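You operate a simulated robot arm through the tools that you are given. There is no shell and no other tool.

You run a simulated robot arm. Do the job below in one go: nothing can be reset, and whatever is moved stays where it is left.

TASK
Put things in order on the top of the wooden row bench. At the end: the wiping pad stands where the spare elbow stood; the felt pad with a green grip stands where the wiping pad stood; the spare elbow stands where the silver strainer basket stood; the silver strainer basket is on the finished parts tray; whatever was shut is shut again. Leave all else as you found it, and nothing knocked over. Set down upright: silver strainer basket.
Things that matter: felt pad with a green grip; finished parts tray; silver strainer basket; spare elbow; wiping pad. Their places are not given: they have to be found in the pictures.

It is judged by the outcome, as a careful person would: the job done as asked, and still so three seconds after it is handed in. It fails if anything else is knocked over, pushed out of place, dropped, spilled or broken.

THE ROBOT
A 7-joint arm with a two-finger parallel gripper, fixed in place. Base frame: the origin is at the foot of the arm, x ahead of it, y to its left, z up; the work surface is at about z = 100. Lengths are in mm, angles in degrees, forces in N, time in s.
With the tool pointing down near the work surface it reaches from about 180 to 600 mm from the base axis. Its first joint turns from -66.0 to 66.0 degrees. Payload 2.6 kg.
The tool frame sits at the grasp point between the pads (the TCP): z along the fingers, y along the line on which they close. The tips reach 30 mm beyond it. Largest opening 94 mm; finger width 28, thickness 10; the body of the gripper, 50 by 96 mm, starts 55 mm behind the TCP.
Orientation is told as [roll, pitch, yaw] about the base's x, y, z axes, in that order, counted from this pose: with the fingers straight down and closing along the base's y, the tool's x points along the base's -x, its y along +y and its z along -z.

THE INTERFACE
- The arm moves only by the tool nudge_tool. Its argument "plan" is a list of rows, each an object of numbers (a shift or turn left out is 0, a gripper value left out holds the last): "hand": the closure in counts, from 0 (fully open) to 255 (shut); "dx", "dy", "dz": the shift along the tool's x, y, z in units of 20 mm (1.0 is 20 mm); "rx", "ry", "rz": the turn, a rotation vector about the tool's x, y, z in units of 8 degrees (1.0 is 8 degrees). In form: [{"hand": .., "dx": .., "dy": .., "dz": .., "rx": .., "ry": .., "rz": ..}, ...]. A call has 1 to 20 rows; each row shifts and turns the commanded pose from where the row before left it, along the tool's axes as they then stand. A call with a number of a shift or a turn outside -1 to 1 is refused whole. A row lasts 0.2 s, in which the tool goes at most 50 mm and 8.6 degrees; a call with a longer step from one row to the next is refused whole, and so is a gripper value outside its range. A pose out of reach is approached as far as the arm can. The call stops where the force on the tool passes 40 N (or 10 N more than at its start, if that is more) or the arm is blocked; 0.2 s more then pass. The fingers move at their own pace (about 72 mm/s each) and stop on an object; they squeeze with about 27 N. The grip force told is the motor's: it shows also when the fingers shut on nothing. Time passes only in rows, and 0.2 s behind the last, so rows that do not move let the fingers close. It gives the time, the measured TCP pose, the force on the tool (base axes), the opening and the grip force at its end, in the units of the frame above (readings bear some noise), with the torque about the TCP (base axes, N m) and any sound that the robot's microphone picked up.
- Cameras (640 x 400 px; columns grow to the right, rows downward): "scene" is fixed at [60.5, 457.6, 573]; the picture's right is [-0.48, -0.88, 0.00], its down [-0.42, 0.23, -0.88] and it looks along [0.77, -0.42, -0.48] (base axes); focal length 314 px, centre (320, 200). "wrist" rides on the gripper at [76, 14, -102] in the tool frame; the picture's right is [-0.18, 0.98, 0.00], its down [-0.75, -0.14, -0.64] and it looks along [-0.63, -0.12, 0.77] (tool axes); focal length 243 px, centre (320, 200).
- get_image(camera): a new picture of that camera. No time passes.
- probe_pixels(camera, pixels): there is no depth. For up to 12 entries [column, row, z] of the newest picture of that camera ("zoom" is the newest enlarged one), the place [x, y] in the base frame at which the ray of that pixel passes the height z, good to about 2 mm. No time passes.
- enlarge(camera, box): a new picture of the part [left, top, right, bottom] of that camera's present view, enlarged. No time passes.
- job_done(): hands the job in; it is judged then, once.

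Unless the task says otherwise, let go and move clear before handing in.

The tools are called after "Emit:" as a command line: name --argument value ..., lists and objects as JSON in quotes. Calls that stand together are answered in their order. nudge_tool: Moves the arm, as the interface text tells. Its arguments: {"type":"object","properties":{"plan":{"type":"array","items":{"type":"object","properties":{"hand":{"type":"number"},"dx":{"type":"number"},"dy":{"type":"number"},"dz":{"type":"number"},"rx":{"type":"number"},"ry":{"type":"number"},"rz":{"type":"number"}}}}},"required":["plan"]} The other tools are called the same way: get_image (camera) takes a picture; probe_pixels (camera, pixels) gives the place at which the rays of pixels pass given heights; enlarge (camera, box) takes an enlarged picture of a part of a camera's view; job_done () hands the job in.

At the start:

```text
time_s: 0.0
tool_pos: [300.9, 201.3, 411.6]
orientation: [0.0, 0.0, 0.0]
ft_force: [0.1, -0.6, 0.8]
moment: [0.0, 0.01, 0.02]
finger_gap: 94.1
grip_force: 0.1
```

scene: 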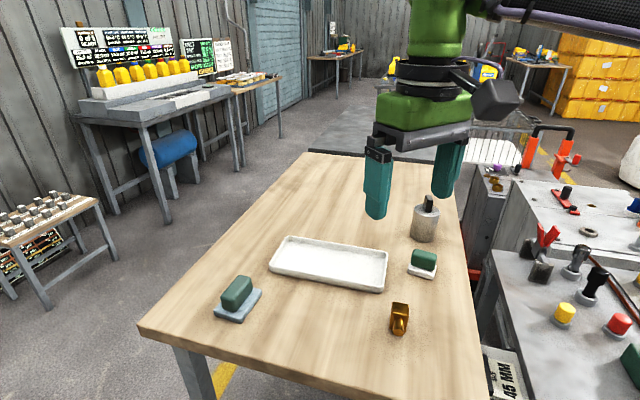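
wrist: 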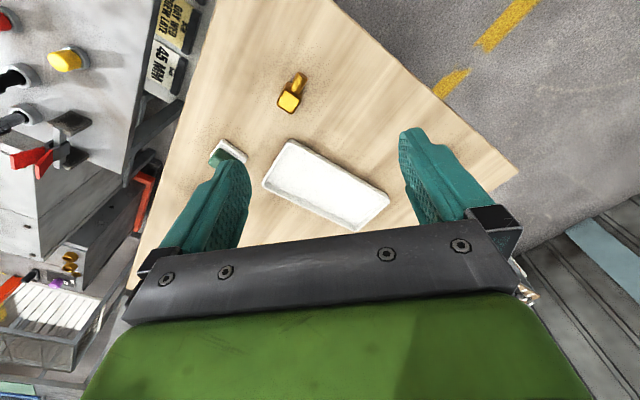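

The scene shows a white tray near (330,263), two gripped pads at (237,298) and (423,263), a brass elbow at (400,318) and a silver cylinder at (425,220). I'll enlarge these to tell them apart.

Emit:
enlarge --camera "scene" --box '[190, 250, 290, 340]'

Emit:
enlarge --camera "scene" --box '[370, 180, 470, 350]'

Emit:
enlarge --camera "scene" --box '[250, 180, 490, 350]'

Emit:
enlarge --camera "wrist" --box '[200, 50, 420, 250]'

```text
4.44 times, centred on (240, 295) of scene
```

zoom: 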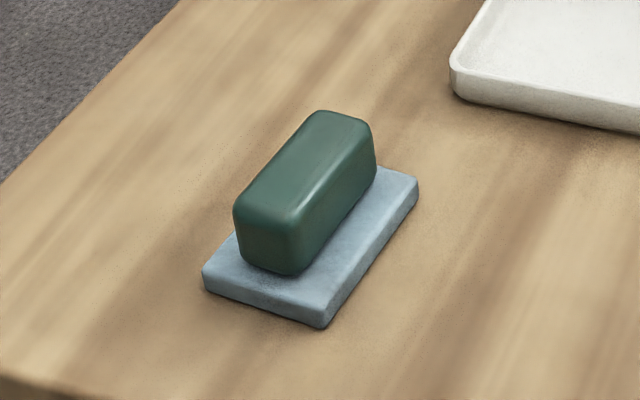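

```text
2.35 times, centred on (420, 265) of scene
```

zoom: 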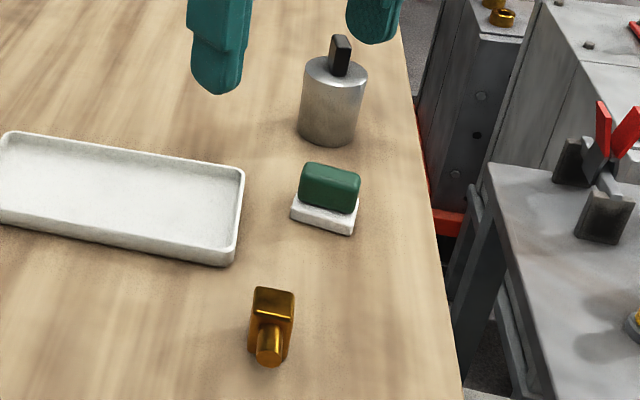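

```text
2.35 times, centred on (370, 265) of scene
```

zoom: 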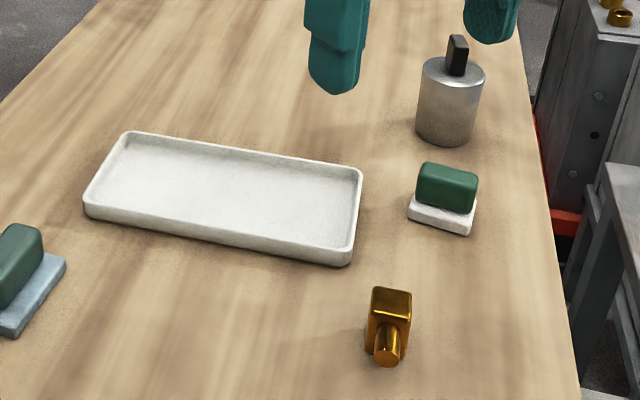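

```text
2.00 times, centred on (310, 150) of wrist
```

zoom: 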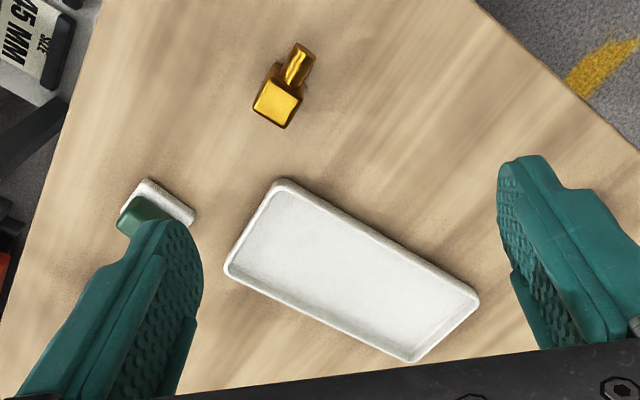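

The two pads both have green grips, so I need a closer look at the white base at (423,268), and at the cylinder and the elbow.

Emit:
enlarge --camera "scene" --box '[395, 240, 451, 285]'

Emit:
enlarge --camera "scene" --box '[380, 290, 430, 345]'

Emit:
enlarge --camera "scene" --box '[390, 185, 460, 250]'

Emit:
enlarge --camera "scene" --box '[205, 265, 275, 330]'

```text
8.89 times, centred on (423, 262) of scene
```

zoom: 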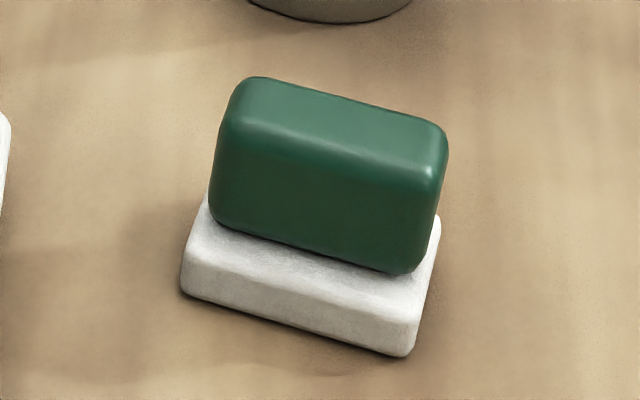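

```text
7.27 times, centred on (405, 318) of scene
```

zoom: 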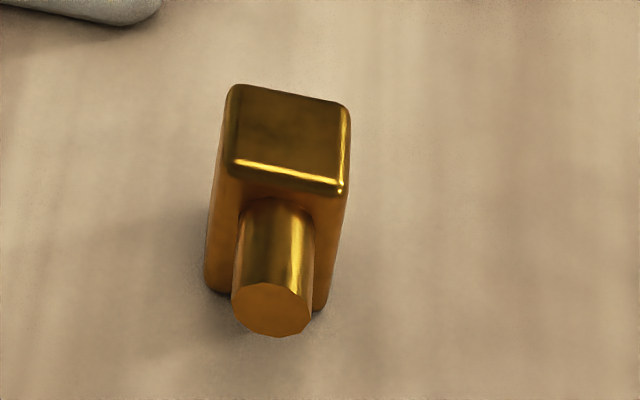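

```text
6.15 times, centred on (425, 218) of scene
```

zoom: 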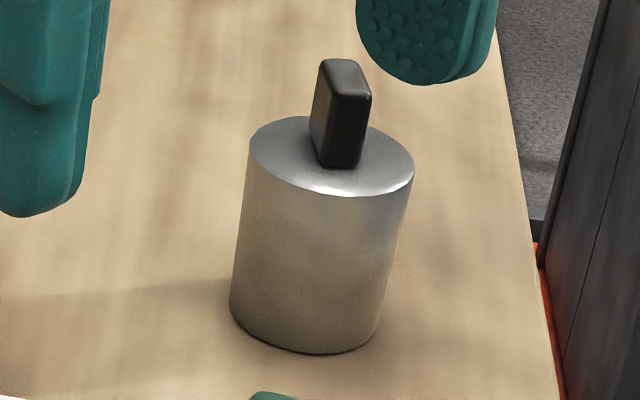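

```text
6.15 times, centred on (240, 298) of scene
```

zoom: 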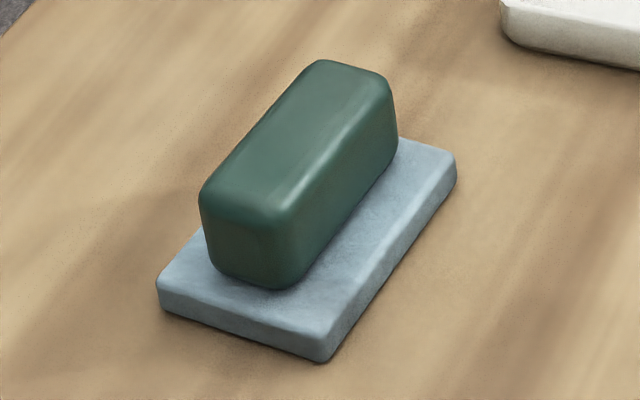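

The white-based pad reads as felt and the blue-based one as the wiping pad. I'll probe base and top corners of the blue pad in the newest zoom, and of the other objects in the scene picture.

Emit:
probe_pixels --camera "zoom" --pixels '[[158, 308, 100], [320, 362, 100], [457, 186, 100], [158, 280, 110], [322, 337, 110], [457, 158, 110], [200, 200, 140], [275, 215, 140], [395, 85, 140], [320, 62, 140]]'

Emit:
probe_pixels --camera "scene" --pixels '[[412, 235, 100], [424, 242, 100], [436, 240, 100], [430, 201, 165], [403, 273, 100], [431, 280, 100], [392, 330, 100], [405, 332, 100], [271, 272, 100], [384, 291, 100], [386, 252, 112], [286, 237, 112]]'

```text
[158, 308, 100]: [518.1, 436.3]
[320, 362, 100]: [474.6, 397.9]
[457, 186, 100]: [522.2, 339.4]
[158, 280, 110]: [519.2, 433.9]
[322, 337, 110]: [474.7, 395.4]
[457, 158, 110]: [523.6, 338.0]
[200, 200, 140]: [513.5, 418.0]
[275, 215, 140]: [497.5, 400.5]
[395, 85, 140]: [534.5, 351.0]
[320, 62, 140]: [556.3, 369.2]
```

```text
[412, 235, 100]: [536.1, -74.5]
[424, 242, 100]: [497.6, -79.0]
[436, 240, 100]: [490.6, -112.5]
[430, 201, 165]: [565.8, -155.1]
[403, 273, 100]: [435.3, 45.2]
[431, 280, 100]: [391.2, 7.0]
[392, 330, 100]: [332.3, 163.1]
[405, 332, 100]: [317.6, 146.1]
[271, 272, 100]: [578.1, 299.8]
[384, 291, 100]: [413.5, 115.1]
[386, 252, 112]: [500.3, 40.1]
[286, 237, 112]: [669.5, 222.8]
```

Rough base positions: blue pad ~(520,388), tray ~(540,170), elbow ~(325,158), white pad ~(425,15) and basket ~(525,-100). I'll move the wrist to the right, staying high, to survey the basket and white pad from above.

Emit:
nudge_tool --plan '[{"hand": 0, "dy": -1}, {"dy": -1}, {"dy": -1}, {"dy": -1}, {"dy": -1}, {"dy": -1}, {"dy": -1}, {"dy": -1}, {"dy": -1}, {"dy": -1}, {"dy": -1}, {"dy": -1}, {"dy": -1}, {}, {}]'

Emit:
get_image --camera "wrist"

Emit:
get_image --camera "scene"

```text
time_s: 3.2
tool_pos: [301.1, -60.4, 411.1]
orientation: [0.0, 0.0, 0.0]
ft_force: [0.9, 0.5, 0.5]
moment: [-0.01, -0.01, -0.02]
finger_gap: 93.7
grip_force: 0.0
```

```text
taken
```

wrist: 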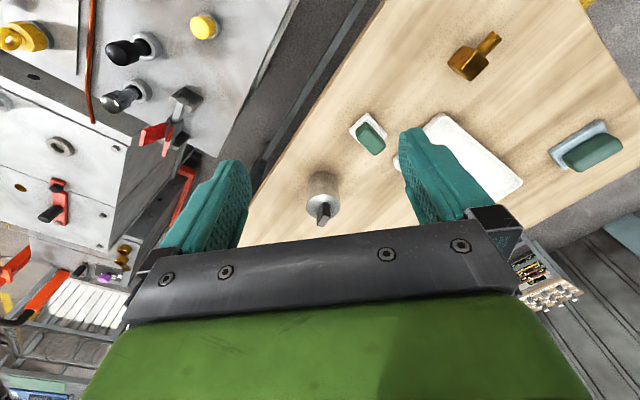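

```text
taken
```

scene: 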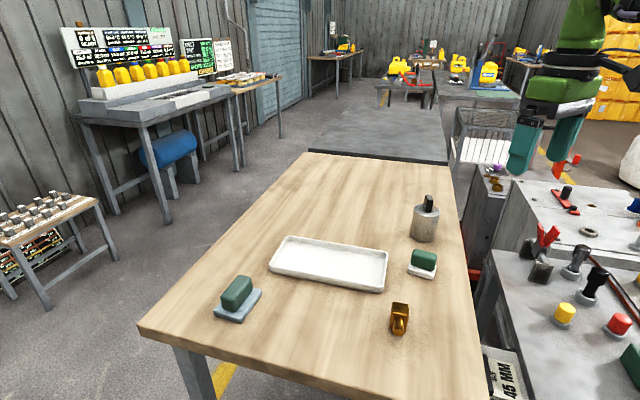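

The basket shows at wrist (322,190), the white pad at (369,133), the elbow at (474,58) and the blue pad at (590,148). I'll zoom the wrist view to measure outlines.

Emit:
enlarge --camera "wrist" --box '[270, 100, 400, 230]'

```text
3.08 times, centred on (335, 165) of wrist
```

zoom: 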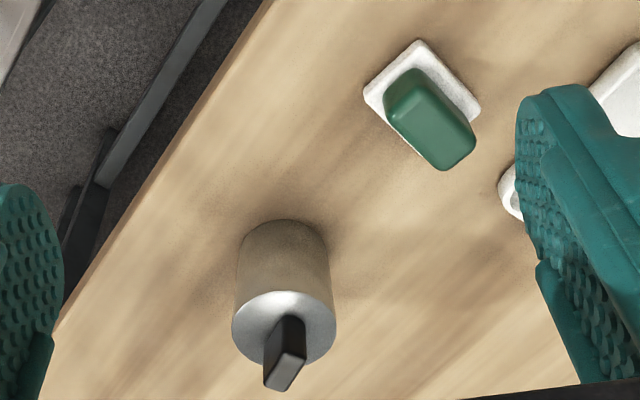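

Emit:
probe_pixels --camera "zoom" --pixels '[[238, 262, 100], [329, 250, 100], [288, 220, 100], [232, 327, 160], [337, 327, 160], [285, 291, 160], [285, 367, 160], [363, 90, 110], [418, 39, 110], [482, 106, 110], [264, 380, 190], [306, 352, 190]]'

Emit:
probe_pixels --camera "scene" --pixels '[[411, 232, 100], [425, 242, 100], [424, 210, 150], [424, 210, 160], [424, 210, 170], [403, 269, 110], [432, 276, 110], [437, 261, 110], [410, 252, 140], [428, 212, 150]]'

```text
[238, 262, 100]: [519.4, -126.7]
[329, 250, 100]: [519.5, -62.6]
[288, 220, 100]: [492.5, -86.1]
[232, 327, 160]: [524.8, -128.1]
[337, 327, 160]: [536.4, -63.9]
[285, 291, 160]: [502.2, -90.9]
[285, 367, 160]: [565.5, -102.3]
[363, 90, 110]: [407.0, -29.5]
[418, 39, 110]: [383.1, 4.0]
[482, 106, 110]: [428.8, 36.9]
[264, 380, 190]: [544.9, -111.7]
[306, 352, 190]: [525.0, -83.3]
```

```text
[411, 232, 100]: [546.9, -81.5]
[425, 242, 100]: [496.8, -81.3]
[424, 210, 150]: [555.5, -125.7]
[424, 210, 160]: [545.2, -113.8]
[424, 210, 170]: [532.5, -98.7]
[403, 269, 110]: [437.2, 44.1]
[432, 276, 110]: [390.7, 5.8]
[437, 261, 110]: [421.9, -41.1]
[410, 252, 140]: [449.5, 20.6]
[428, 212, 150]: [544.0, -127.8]
```

The basket centres at about (525,-95), is about 64 mm wide, its body top near z=170 and the handle top near z=213. I'll grip the body around the sides, keeping the TCP at ~166 so that the palm clears the handle, and hover above it first.

Emit:
nudge_tool --plan '[{"dx": -0.933, "dy": -0.144, "dz": 0.4625}, {"dx": -0.933, "dy": -0.144, "dz": 0.4625}, {"dx": -0.933, "dy": -0.144, "dz": 0.4625}, {"dx": -0.933, "dy": -0.144, "dz": 0.4625}, {"dx": -0.933, "dy": -0.144, "dz": 0.4625}, {"dx": -0.933, "dy": -0.144, "dz": 0.4625}, {"dx": -0.933, "dy": -0.144, "dz": 0.4625}, {"dx": -0.933, "dy": -0.144, "dz": 0.4625}, {"dx": -0.933, "dy": -0.144, "dz": 0.4625}, {"dx": -0.933, "dy": -0.144, "dz": 0.4625}, {"dx": -0.933, "dy": -0.144, "dz": 0.4625}, {"dx": -0.933, "dy": -0.144, "dz": 0.4625}, {}, {}]'

Emit:
get_image --camera "wrist"

Emit:
get_image --camera "scene"

```text
time_s: 6.2
tool_pos: [524.8, -93.6, 299.2]
orientation: [-0.1, 0.1, 0.0]
ft_force: [0.9, -0.5, 0.4]
moment: [0.0, 0.0, -0.02]
finger_gap: 94.4
grip_force: 0.1
```

```text
taken
```

wrist: 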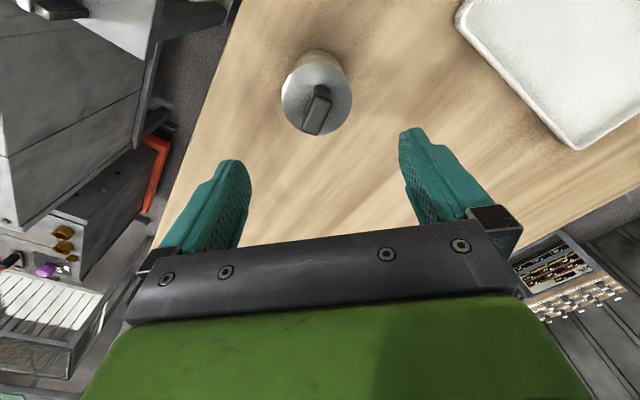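

```text
taken
```

scene: 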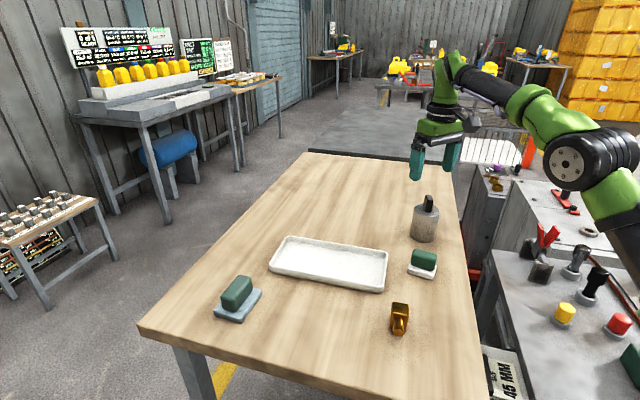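

Emit:
enlarge --camera "wrist" --box '[240, 30, 400, 150]'

```text
3.33 times, centred on (320, 90) of wrist
```

zoom: 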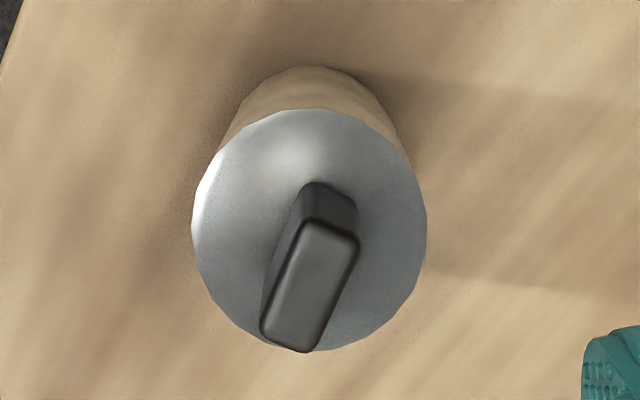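

Emit:
probe_pixels --camera "zoom" --pixels '[[192, 225, 165], [427, 235, 165], [310, 108, 165], [310, 352, 165], [192, 225, 172], [427, 235, 172], [310, 108, 172], [310, 352, 172], [315, 66, 100], [330, 240, 205], [288, 335, 205], [310, 285, 205]]'

```text
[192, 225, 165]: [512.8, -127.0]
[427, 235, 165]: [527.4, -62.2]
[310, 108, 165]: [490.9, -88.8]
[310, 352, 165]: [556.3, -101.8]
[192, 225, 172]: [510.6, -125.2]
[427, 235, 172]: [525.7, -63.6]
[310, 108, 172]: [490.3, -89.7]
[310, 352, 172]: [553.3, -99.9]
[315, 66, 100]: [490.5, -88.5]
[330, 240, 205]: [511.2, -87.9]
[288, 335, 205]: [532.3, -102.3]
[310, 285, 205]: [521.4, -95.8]
```

The basket top circle centres at about (522.5,-95), so I'll shift 2 mm, descend to z≈167 and close.

Emit:
nudge_tool --plan '[{"dx": 0.115, "dy": -0.06}, {"dz": 0.9}, {"dz": 0.9}, {"dz": 0.9}, {"dz": 0.9}, {"dz": 0.9}, {"dz": 0.7}, {"dz": 0.7}, {"dz": 0.7}, {}, {}]'

Emit:
get_image --camera "wrist"

Emit:
enlarge --camera "scene" --box '[380, 130, 480, 250]'

```text
time_s: 8.6
tool_pos: [521.5, -96.1, 168.8]
orientation: [0.0, 0.0, -0.1]
ft_force: [0.5, 0.6, 0.0]
moment: [-0.01, 0.02, 0.0]
finger_gap: 94.0
grip_force: 0.2
```

```text
taken
```

wrist: 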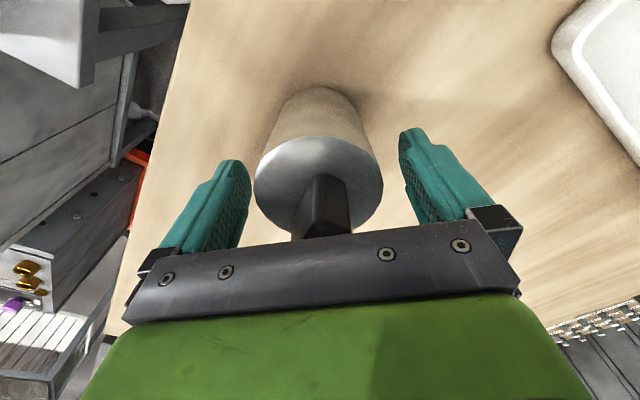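

```text
3.33 times, centred on (430, 190) of scene
```

zoom: 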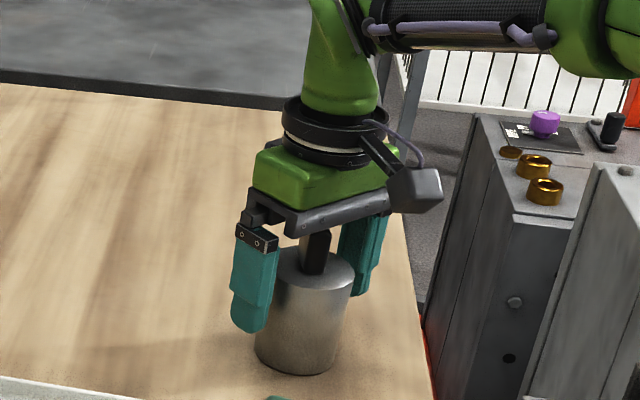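

The fingers straddle the cylinder evenly at wrist (318,185), and the palm is still above the handle. I'll lower 3 mm and close.

Emit:
nudge_tool --plan '[{"dz": 0.15}, {"hand": 255}, {"hand": 255}, {"hand": 255}, {"hand": 255}, {"hand": 255}]'

Emit:
get_image --camera "wrist"

```text
time_s: 10.0
tool_pos: [522.5, -95.6, 165.9]
orientation: [-0.1, 0.1, 0.0]
ft_force: [0.2, -0.8, 0.8]
moment: [-0.01, -0.01, -0.02]
finger_gap: 63.4
grip_force: 26.5
```

```text
taken
```

wrist: 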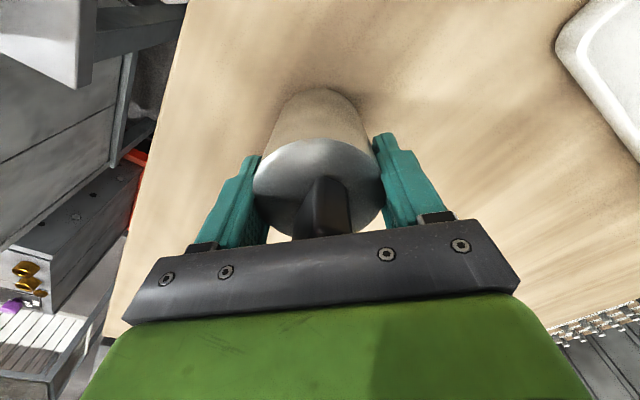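

The gap stopped at 63.4 mm with a 26.5 N grip, so the basket is held at (522.5,-95.6). I'll lift it gently.

Emit:
nudge_tool --plan '[{"dz": -0.25}, {"dz": -0.5}, {"dz": -0.75}, {"dz": -0.75}, {"dz": -0.75}, {}]'

Emit:
get_image --camera "wrist"

Emit:
get_image --camera "scene"

```text
time_s: 11.4
tool_pos: [521.5, -95.4, 224.6]
orientation: [0.0, -0.1, 0.1]
ft_force: [0.0, -0.4, -1.6]
moment: [-0.02, 0.02, 0.01]
finger_gap: 63.4
grip_force: 26.7
```

```text
taken
```

wrist: 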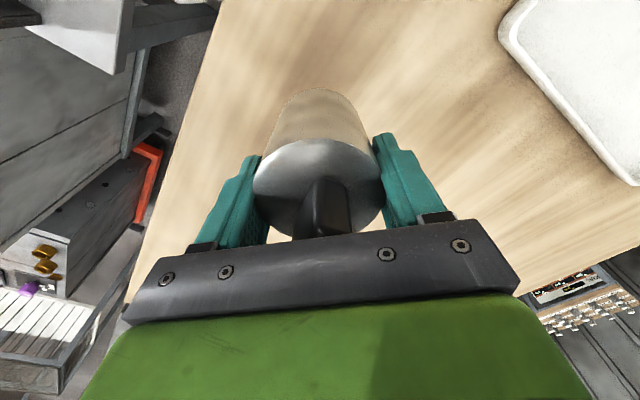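

```text
taken
```

scene: 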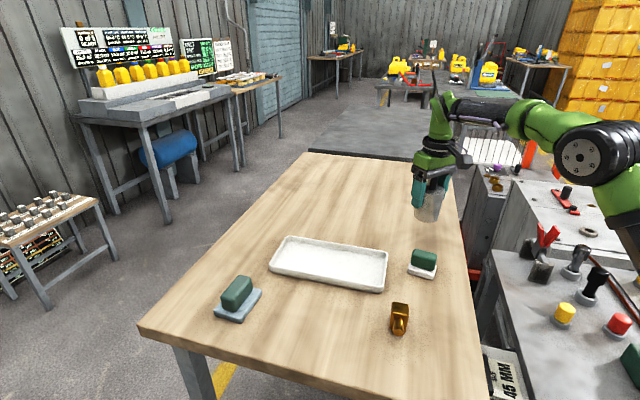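

The basket is held firmly, hanging straight at wrist (318,185). I'll carry it left over the tray near (530,157), staying above everything.

Emit:
nudge_tool --plan '[{"dy": 0.5, "dz": -0.3}, {"dy": 0.9, "dz": -0.3}, {"dy": 0.95, "dx": -0.03}, {"dy": 0.95, "dx": -0.03}, {"dy": 0.95, "dx": -0.03}, {"dy": 0.95, "dx": -0.03}, {"dy": 0.95, "dx": -0.03}, {"dy": 0.95, "dx": -0.03}, {"dy": 0.95, "dx": -0.03}, {"dy": 0.95, "dx": -0.03}, {"dy": 0.95, "dx": -0.03}, {"dy": 0.95, "dx": -0.03}, {"dy": 0.95, "dx": -0.03}, {"dy": 0.8}, {}, {}]'

Emit:
get_image --camera "wrist"

Emit:
get_image --camera "scene"

```text
time_s: 14.8
tool_pos: [528.9, 158.7, 238.7]
orientation: [-0.1, 0.0, -0.1]
ft_force: [0.4, 0.1, -1.1]
moment: [-0.02, 0.01, 0.0]
finger_gap: 63.3
grip_force: 27.1
```

```text
taken
```

wrist: 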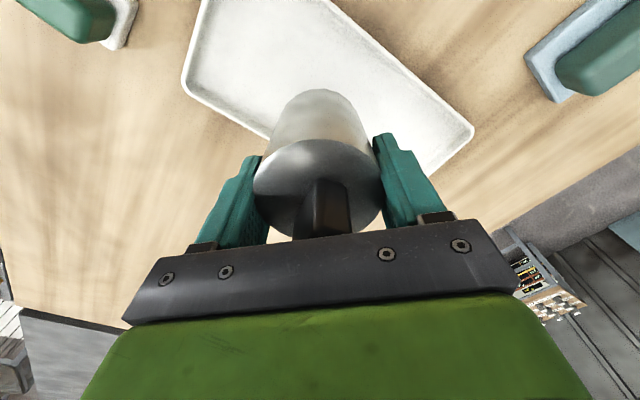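

```text
taken
```

scene: 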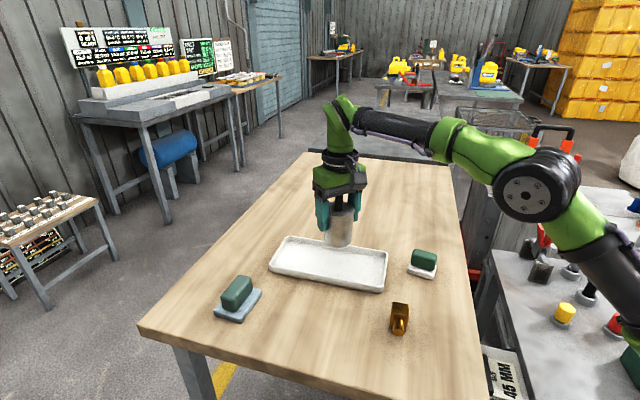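

The basket hangs over the far side of the tray in the wrist view; I'll probe the tray rim at (183,90), (473,130), (428,172), (262,137) and others to get its precise placement.

Emit:
probe_pixels --camera "wrist" --pixels '[[183, 88, 115], [472, 130, 115], [430, 173, 115], [260, 135, 115], [205, 0, 115], [335, 0, 115], [467, 128, 105], [190, 84, 105], [400, 67, 115]]'

Emit:
probe_pixels --camera "scene" --pixels '[[271, 262, 115], [385, 284, 115], [387, 252, 115], [287, 237, 115], [275, 263, 115], [381, 282, 115], [289, 241, 105], [383, 257, 105]]'

Emit:
enlarge --camera "wrist" --box '[160, 0, 500, 200]'

```text
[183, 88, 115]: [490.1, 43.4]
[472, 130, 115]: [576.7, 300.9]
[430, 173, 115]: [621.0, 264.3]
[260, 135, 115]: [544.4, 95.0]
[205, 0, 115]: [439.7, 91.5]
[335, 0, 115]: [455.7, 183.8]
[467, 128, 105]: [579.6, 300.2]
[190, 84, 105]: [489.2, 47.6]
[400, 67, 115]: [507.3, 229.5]
```

```text
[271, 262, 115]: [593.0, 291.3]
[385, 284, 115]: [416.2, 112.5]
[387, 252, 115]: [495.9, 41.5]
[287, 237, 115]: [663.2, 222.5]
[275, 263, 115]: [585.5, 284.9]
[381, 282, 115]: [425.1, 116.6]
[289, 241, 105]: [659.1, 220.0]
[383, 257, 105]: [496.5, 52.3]
```

```text
1.88 times, centred on (330, 100) of wrist
```

zoom: 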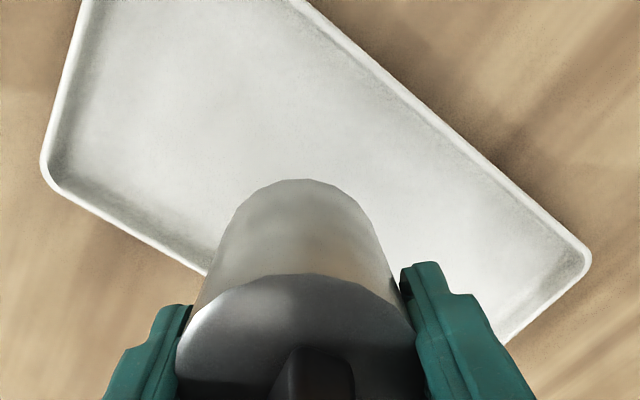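

The tray's centre line passes about x−y=361, so I'll shift to (525,164) and descend, ending just above the tray floor, before creeping to contact.

Emit:
nudge_tool --plan '[{"dx": 0.2, "dy": 0.27}, {"dz": 0.7}, {"dz": 0.7}, {"dz": 0.7}, {"dz": 0.6}, {"dz": 0.3}, {}]'

Emit:
get_image --camera "wrist"

Emit:
enlarge --camera "scene" --box '[260, 160, 420, 300]'

```text
time_s: 16.4
tool_pos: [526.7, 162.9, 177.3]
orientation: [-0.1, 0.0, 0.1]
ft_force: [0.1, 0.3, -0.2]
moment: [0.0, -0.01, -0.02]
finger_gap: 63.3
grip_force: 26.6
```

```text
taken
```

wrist: 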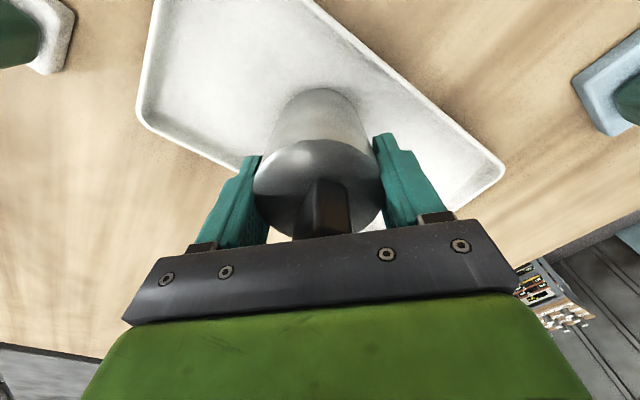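

```text
2.86 times, centred on (340, 230) of scene
```

zoom: 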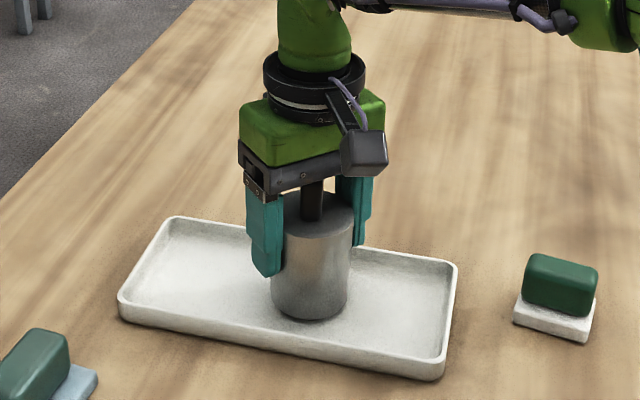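

The basket sits just above the tray floor, well inside the rim. I'll creep down in ~1 mm steps, checking the force.

Emit:
nudge_tool --plan '[{"dz": 0.06}, {"dz": 0.06}, {"dz": 0.06}, {}]'

```text
time_s: 17.4
tool_pos: [524.1, 162.3, 174.2]
orientation: [0.1, -0.1, 0.0]
ft_force: [-0.1, 0.3, -1.4]
moment: [0.0, 0.03, 0.0]
finger_gap: 63.4
grip_force: 26.7
```

Emit:
nudge_tool --plan '[{"dz": 0.06}, {"dz": 0.06}, {}]'

```text
time_s: 18.2
tool_pos: [524.3, 165.0, 171.7]
orientation: [0.0, 0.1, -0.1]
ft_force: [0.2, 0.3, -1.3]
moment: [0.03, 0.0, -0.02]
finger_gap: 63.4
grip_force: 27.2
```

Emit:
nudge_tool --plan '[{"dz": 0.06}, {"dz": 0.05}, {}]'

Emit:
enlarge --camera "scene" --box '[300, 210, 380, 290]'

```text
time_s: 19.0
tool_pos: [526.3, 163.3, 169.6]
orientation: [0.0, -0.1, 0.0]
ft_force: [-3.1, -1.6, 9.1]
moment: [-0.14, 0.24, -0.02]
finger_gap: 63.3
grip_force: 27.2
```

```text
5.00 times, centred on (340, 250) of scene
```

zoom: 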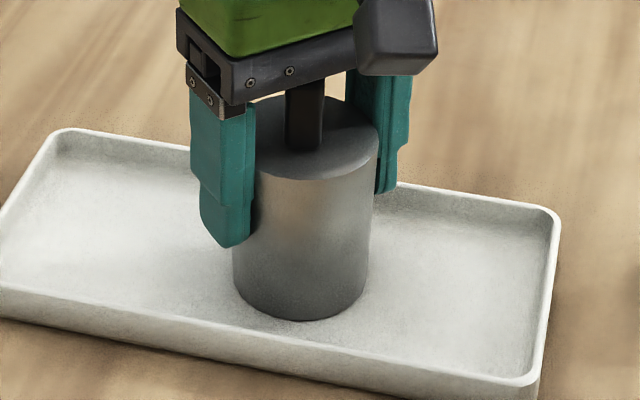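

A 9 N upward force tells that the basket rests on the tray floor. I'll release it and rise.

Emit:
nudge_tool --plan '[{"dz": -0.02, "hand": 150}, {"hand": 80}, {"hand": 0}, {"hand": 0}, {"hand": 0}]'

Emit:
get_image --camera "wrist"

```text
time_s: 20.2
tool_pos: [526.3, 164.1, 169.4]
orientation: [0.0, 0.0, 0.1]
ft_force: [0.6, 1.0, 0.9]
moment: [0.0, -0.02, -0.01]
finger_gap: 94.0
grip_force: 0.1
```

```text
taken
```

wrist: 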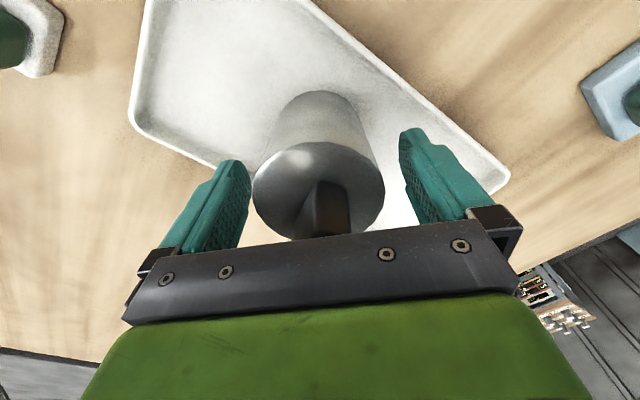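

The basket stands free. I'll rise straight up and go over to the elbow.

Emit:
nudge_tool --plan '[{"dz": -0.5}, {"dz": -0.9}, {"dz": -0.9}, {"dz": -0.9}, {"dz": -0.9}, {"dz": -0.9}, {"dz": -0.9}, {"dz": -0.6}, {"dx": 1}, {"dx": 1}, {"dx": 1}, {"dx": 1}, {"dx": 1}, {"dx": 1}, {"dx": 1}, {"dx": 1}, {"dx": 1}, {"dx": 1}, {}, {}]'

Emit:
get_image --camera "wrist"

Emit:
get_image --camera "scene"

```text
time_s: 24.4
tool_pos: [325.1, 161.7, 300.3]
orientation: [-0.1, 0.0, 0.0]
ft_force: [-0.2, -0.2, -0.4]
moment: [0.0, -0.02, 0.02]
finger_gap: 94.0
grip_force: 0.2
```

```text
taken
```

wrist: 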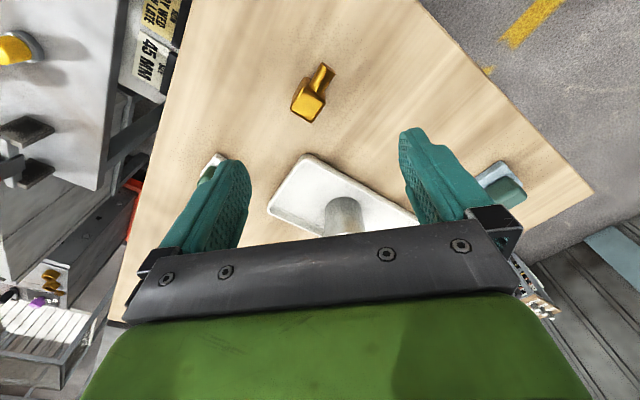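

```text
taken
```

scene: 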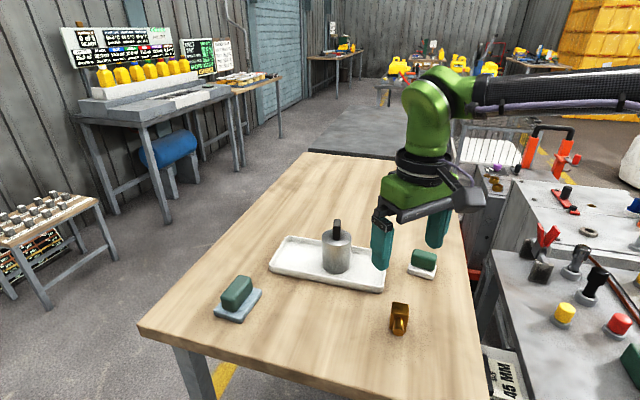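

The basket stands on the tray at scene (337,250). The elbow is at wrist (309,95), so I'll zoom on it for its outline and heading.

Emit:
enlarge --camera "wrist" --box '[270, 50, 350, 140]'

Emit:
enlarge --camera "scene" --box '[380, 290, 430, 345]'

Emit:
enlarge --camera "wrist" --box '[270, 50, 350, 140]'

```text
4.44 times, centred on (310, 95) of wrist
```

zoom: 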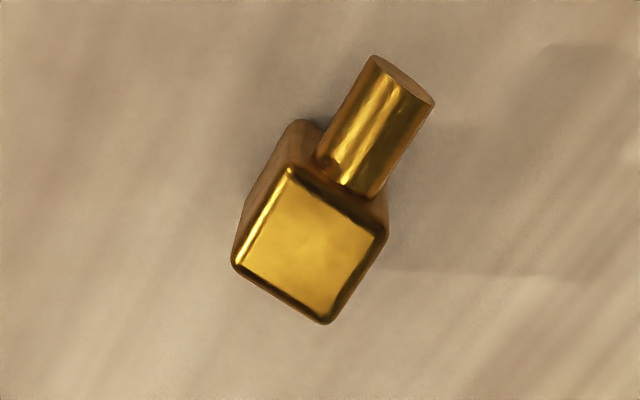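

```text
7.27 times, centred on (405, 318) of scene
```

zoom: 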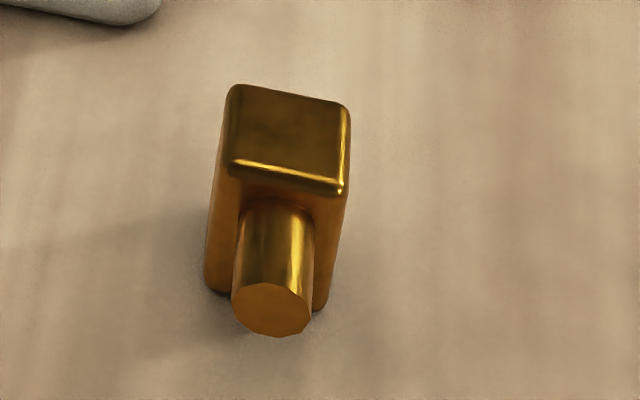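

```text
4.44 times, centred on (310, 95) of wrist
```

zoom: 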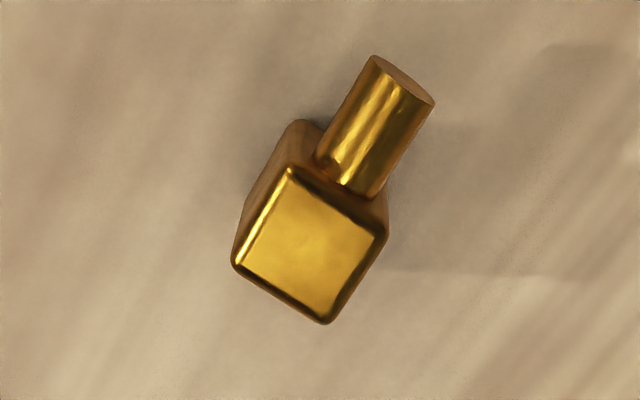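

I'll triangulate the elbow's block top, using wrist zoom centre (309,244) and corners at several heights.

Emit:
probe_pixels --camera "zoom" --pixels '[[309, 244, 140], [309, 244, 150], [309, 244, 160], [290, 165, 145], [387, 228, 145], [325, 323, 145], [233, 262, 145], [375, 57, 120], [434, 102, 120], [300, 121, 100]]'

Emit:
probe_pixels --camera "scene" --pixels '[[401.2, 309.6, 140], [401.2, 309.6, 150], [401.2, 309.6, 160], [394, 329.5, 100], [405, 332, 100]]'

```text
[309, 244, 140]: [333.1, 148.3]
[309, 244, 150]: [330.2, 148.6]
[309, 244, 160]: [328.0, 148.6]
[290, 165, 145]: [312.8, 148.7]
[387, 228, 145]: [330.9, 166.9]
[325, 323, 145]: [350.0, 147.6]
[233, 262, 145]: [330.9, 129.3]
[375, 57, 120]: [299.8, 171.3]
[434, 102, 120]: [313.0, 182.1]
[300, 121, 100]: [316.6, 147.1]
```

```text
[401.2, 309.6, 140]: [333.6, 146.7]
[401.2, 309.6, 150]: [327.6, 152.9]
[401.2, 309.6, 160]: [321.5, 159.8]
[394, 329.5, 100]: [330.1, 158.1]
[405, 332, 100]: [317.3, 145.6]
```

The elbow's block top is at z≈143, its centre near (332,148), with faces at 45° and the stub toward (-x,+y). I'll centre above it and yaw −45° so that the fingers close across the stub-free faces.

Emit:
nudge_tool --plan '[{"dx": -0.35, "dy": -0.68}, {"rz": 0.9375}, {"rz": 0.9375}, {"rz": 0.9375}, {"rz": 0.9375}, {"rz": 0.9375}, {"rz": 0.9375}, {"dz": 1}, {"dz": 1}, {"dz": 1}, {"dz": 1}, {"dz": 0.5}, {}, {}]'

Emit:
get_image --camera "wrist"

Emit:
get_image --camera "scene"

```text
time_s: 27.4
tool_pos: [331.4, 150.1, 210.5]
orientation: [0.0, 0.0, -45.0]
ft_force: [-0.1, -0.5, 0.0]
moment: [-0.03, -0.01, -0.01]
finger_gap: 94.2
grip_force: 0.1
```

```text
taken
```

wrist: 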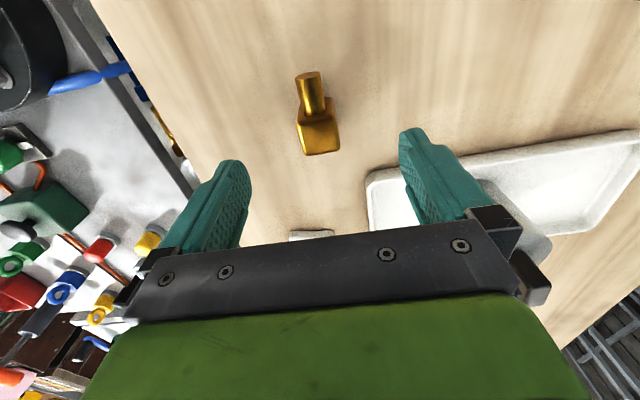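

```text
taken
```

scene: 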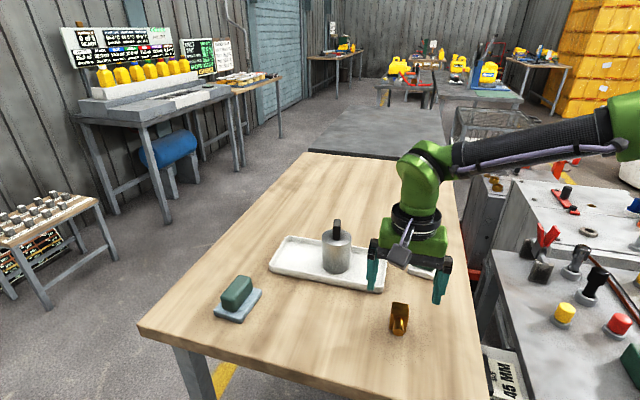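

Emit:
enlarge --camera "wrist" --box '[270, 55, 370, 170]'

```text
3.48 times, centred on (320, 112) of wrist
```

zoom: 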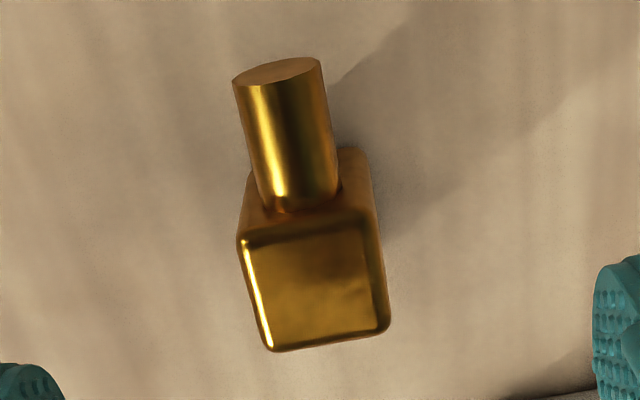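

Emit:
probe_pixels --camera "zoom" --pixels '[[239, 237, 143], [373, 218, 143], [389, 326, 143], [268, 350, 143], [314, 286, 143], [234, 82, 120], [322, 62, 120]]'

```text
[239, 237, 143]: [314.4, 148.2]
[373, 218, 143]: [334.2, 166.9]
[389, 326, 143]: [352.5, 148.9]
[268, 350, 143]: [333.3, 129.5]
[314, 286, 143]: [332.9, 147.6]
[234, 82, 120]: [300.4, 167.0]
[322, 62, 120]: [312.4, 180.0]
```

The elbow block centres at (333.5,148.3), aligned with the fingers. I'll descend to z≈134 and close.

Emit:
nudge_tool --plan '[{"dz": 0.9}, {"dz": 0.9}, {"dz": 0.9}, {"dz": 0.7}, {"dz": 0.4}, {}, {"hand": 255}, {"hand": 255}, {"hand": 255}, {"hand": 255}, {"hand": 255}, {"hand": 255}]'

Emit:
get_image --camera "wrist"

```text
time_s: 30.0
tool_pos: [332.0, 150.6, 134.5]
orientation: [0.0, -0.1, -45.0]
ft_force: [-0.1, -0.3, 0.6]
moment: [-0.01, -0.01, -0.01]
finger_gap: 33.6
grip_force: 26.7
```

```text
taken
```

wrist: 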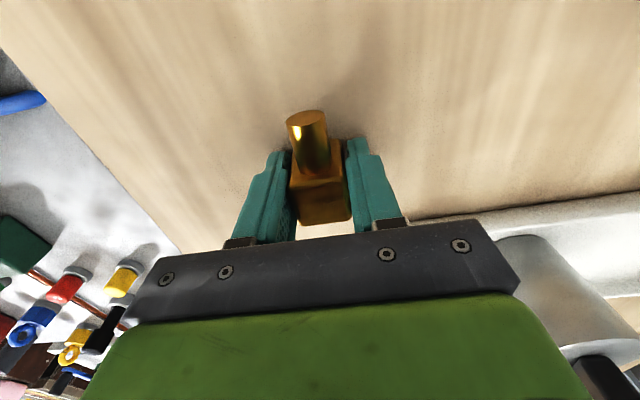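

The gap stopped at 33.6 mm, more than the ~27 mm I measured, so I'll check how the block sits between the pads.

Emit:
enlarge --camera "wrist" --box '[230, 90, 410, 250]'

Emit:
enlarge --camera "scene" --box '[350, 230, 470, 350]'

```text
2.50 times, centred on (320, 170) of wrist
```

zoom: 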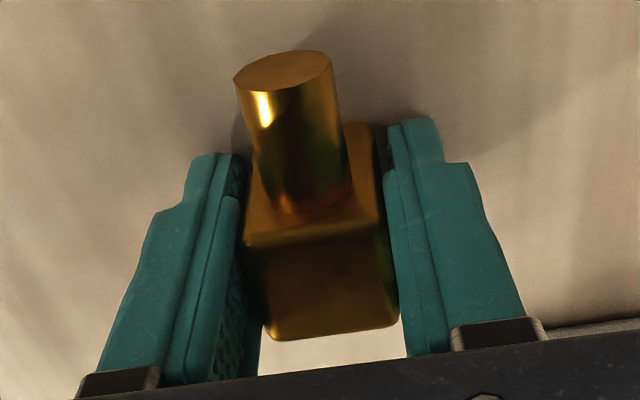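

```text
3.33 times, centred on (410, 290) of scene
```

zoom: 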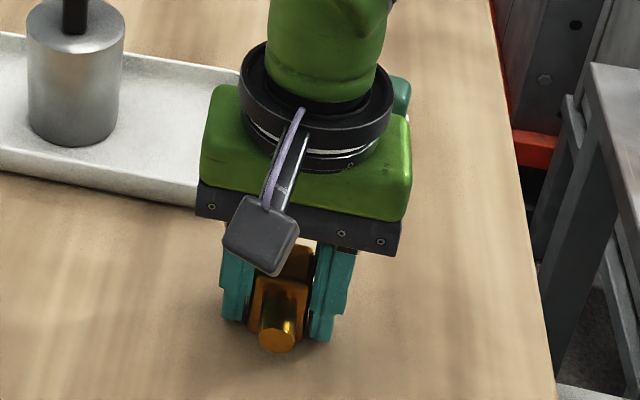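

The block looks square and aligned between the pads, both contacting. I'll lift gently and check.

Emit:
nudge_tool --plan '[{"dz": -0.2}, {"dz": -0.4}, {"dz": -0.7}, {"dz": -0.9}, {"dz": -0.9}, {"dz": -0.9}, {}]'

Emit:
get_image --camera "wrist"

Emit:
enlarge --camera "scene" --box '[350, 200, 470, 350]'

```text
time_s: 31.6
tool_pos: [330.2, 150.1, 215.1]
orientation: [0.0, -0.1, -45.0]
ft_force: [0.6, 0.2, -1.0]
moment: [-0.01, 0.01, 0.03]
finger_gap: 33.6
grip_force: 27.4
```

```text
taken
```

wrist: 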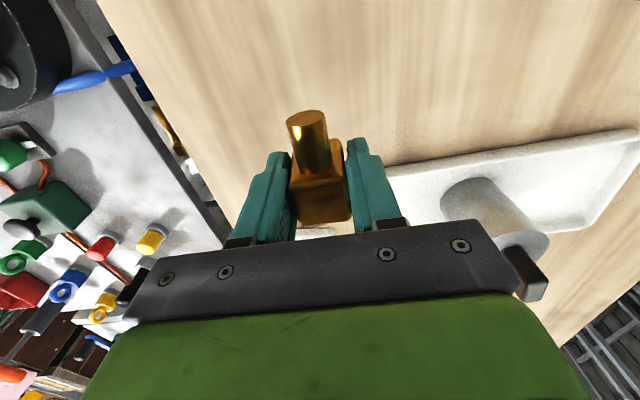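

```text
2.67 times, centred on (410, 275) of scene
```

zoom: 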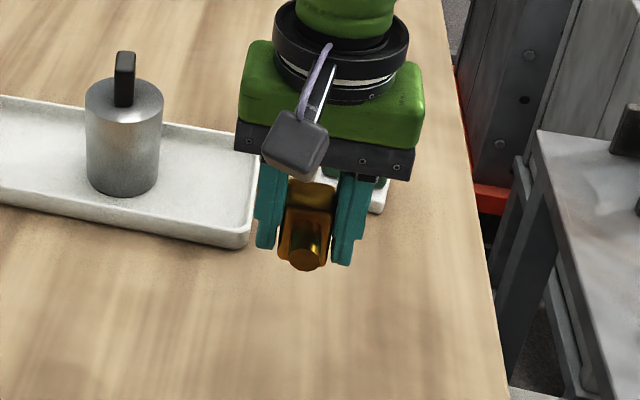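

The elbow is held upright. I'll carry it at z≈240 over to the basket's former spot (522.5,-95.5), passing high above the white pad.

Emit:
nudge_tool --plan '[{"dz": -0.65, "dx": -0.4}, {"dz": -0.6, "dx": -0.7}, {"dx": -0.96, "dy": -0.126}, {"dx": -0.96, "dy": -0.126}, {"dx": -0.96, "dy": -0.126}, {"dx": -0.96, "dy": -0.126}, {"dx": -0.96, "dy": -0.126}, {"dx": -0.96, "dy": -0.126}, {"dx": -0.96, "dy": -0.126}, {"dx": -0.96, "dy": -0.126}, {"dx": -0.96, "dy": -0.126}, {"dx": -0.96, "dy": -0.126}, {"dx": -0.96, "dy": -0.126}, {"dx": -0.96, "dy": -0.126}, {"dx": -0.96, "dy": -0.126}, {"dx": -0.96, "dy": -0.126}, {"dx": -0.96, "dy": -0.126}, {}, {}]'

Emit:
get_image --camera "wrist"

Emit:
get_image --camera "scene"

```text
time_s: 35.6
tool_pos: [525.2, -96.8, 239.8]
orientation: [0.0, 0.0, -44.9]
ft_force: [0.5, 0.0, 0.6]
moment: [0.0, -0.04, 0.0]
finger_gap: 33.8
grip_force: 26.4
```

```text
taken
```

wrist: 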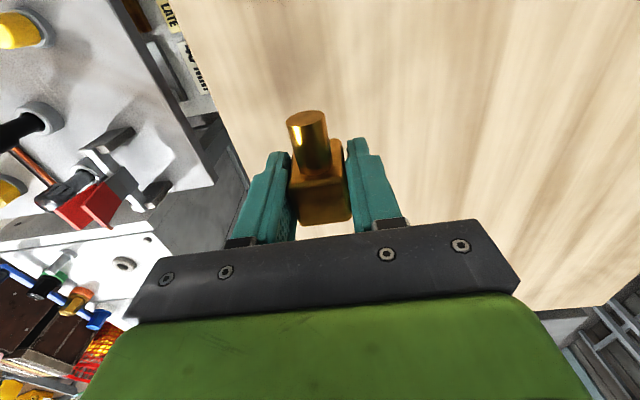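

```text
taken
```

scene: 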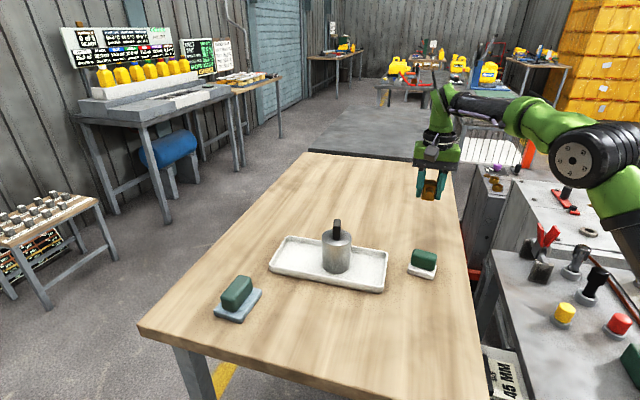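

The elbow is above its target. I'll descend to just above the bench.

Emit:
nudge_tool --plan '[{"dz": 0.9}, {"dz": 0.9}, {"dz": 0.9}, {"dz": 0.9}, {"dz": 0.8}, {"dz": 0.5}, {"dz": 0.15}, {}]'

Emit:
enlarge --camera "scene" --box '[370, 150, 480, 260]'

```text
time_s: 37.4
tool_pos: [525.2, -96.0, 138.4]
orientation: [0.0, 0.0, -45.0]
ft_force: [0.1, -0.2, -1.2]
moment: [-0.01, 0.0, -0.04]
finger_gap: 33.7
grip_force: 26.9
```

```text
3.64 times, centred on (425, 205) of scene
```

zoom: 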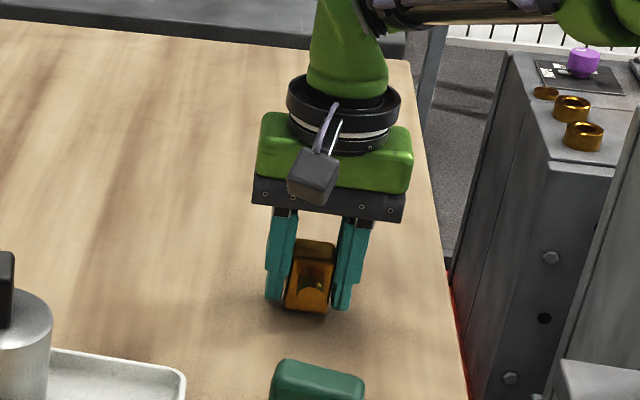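

Emit:
nudge_tool --plan '[{"dz": 0.07}, {"dz": 0.07}, {"dz": 0.06}, {}]'

```text
time_s: 38.4
tool_pos: [524.7, -95.6, 133.6]
orientation: [-0.1, 0.1, -45.0]
ft_force: [-0.1, 0.3, -1.3]
moment: [0.0, 0.0, 0.01]
finger_gap: 33.7
grip_force: 27.2
```

Emit:
nudge_tool --plan '[{"dz": 0.05}, {}]'

```text
time_s: 39.0
tool_pos: [525.4, -95.9, 132.5]
orientation: [0.1, 0.0, -45.0]
ft_force: [-1.1, -0.1, 2.5]
moment: [0.03, 0.13, -0.01]
finger_gap: 33.7
grip_force: 27.0
```

The force turned to +2.5 N, so the elbow touches the bench. I'll release and check.

Emit:
nudge_tool --plan '[{"dz": 0.01, "hand": 180}, {"hand": 120}, {"hand": 60}, {"hand": 0}, {"hand": 0}]'

Emit:
get_image --camera "wrist"

```text
time_s: 40.2
tool_pos: [524.1, -95.9, 132.1]
orientation: [0.0, 0.0, -45.0]
ft_force: [0.7, -0.3, -0.4]
moment: [0.04, 0.0, 0.0]
finger_gap: 94.0
grip_force: 0.1
```

```text
taken
```

wrist: 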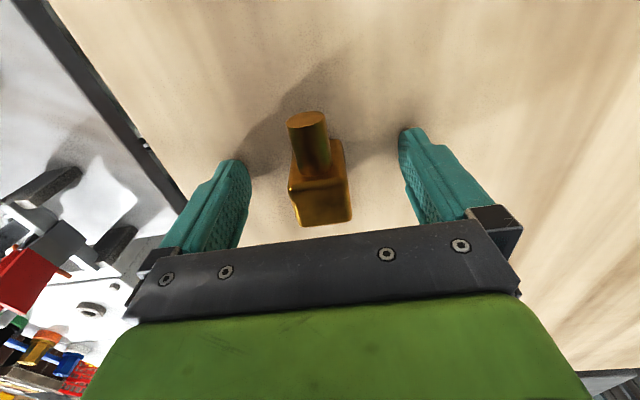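

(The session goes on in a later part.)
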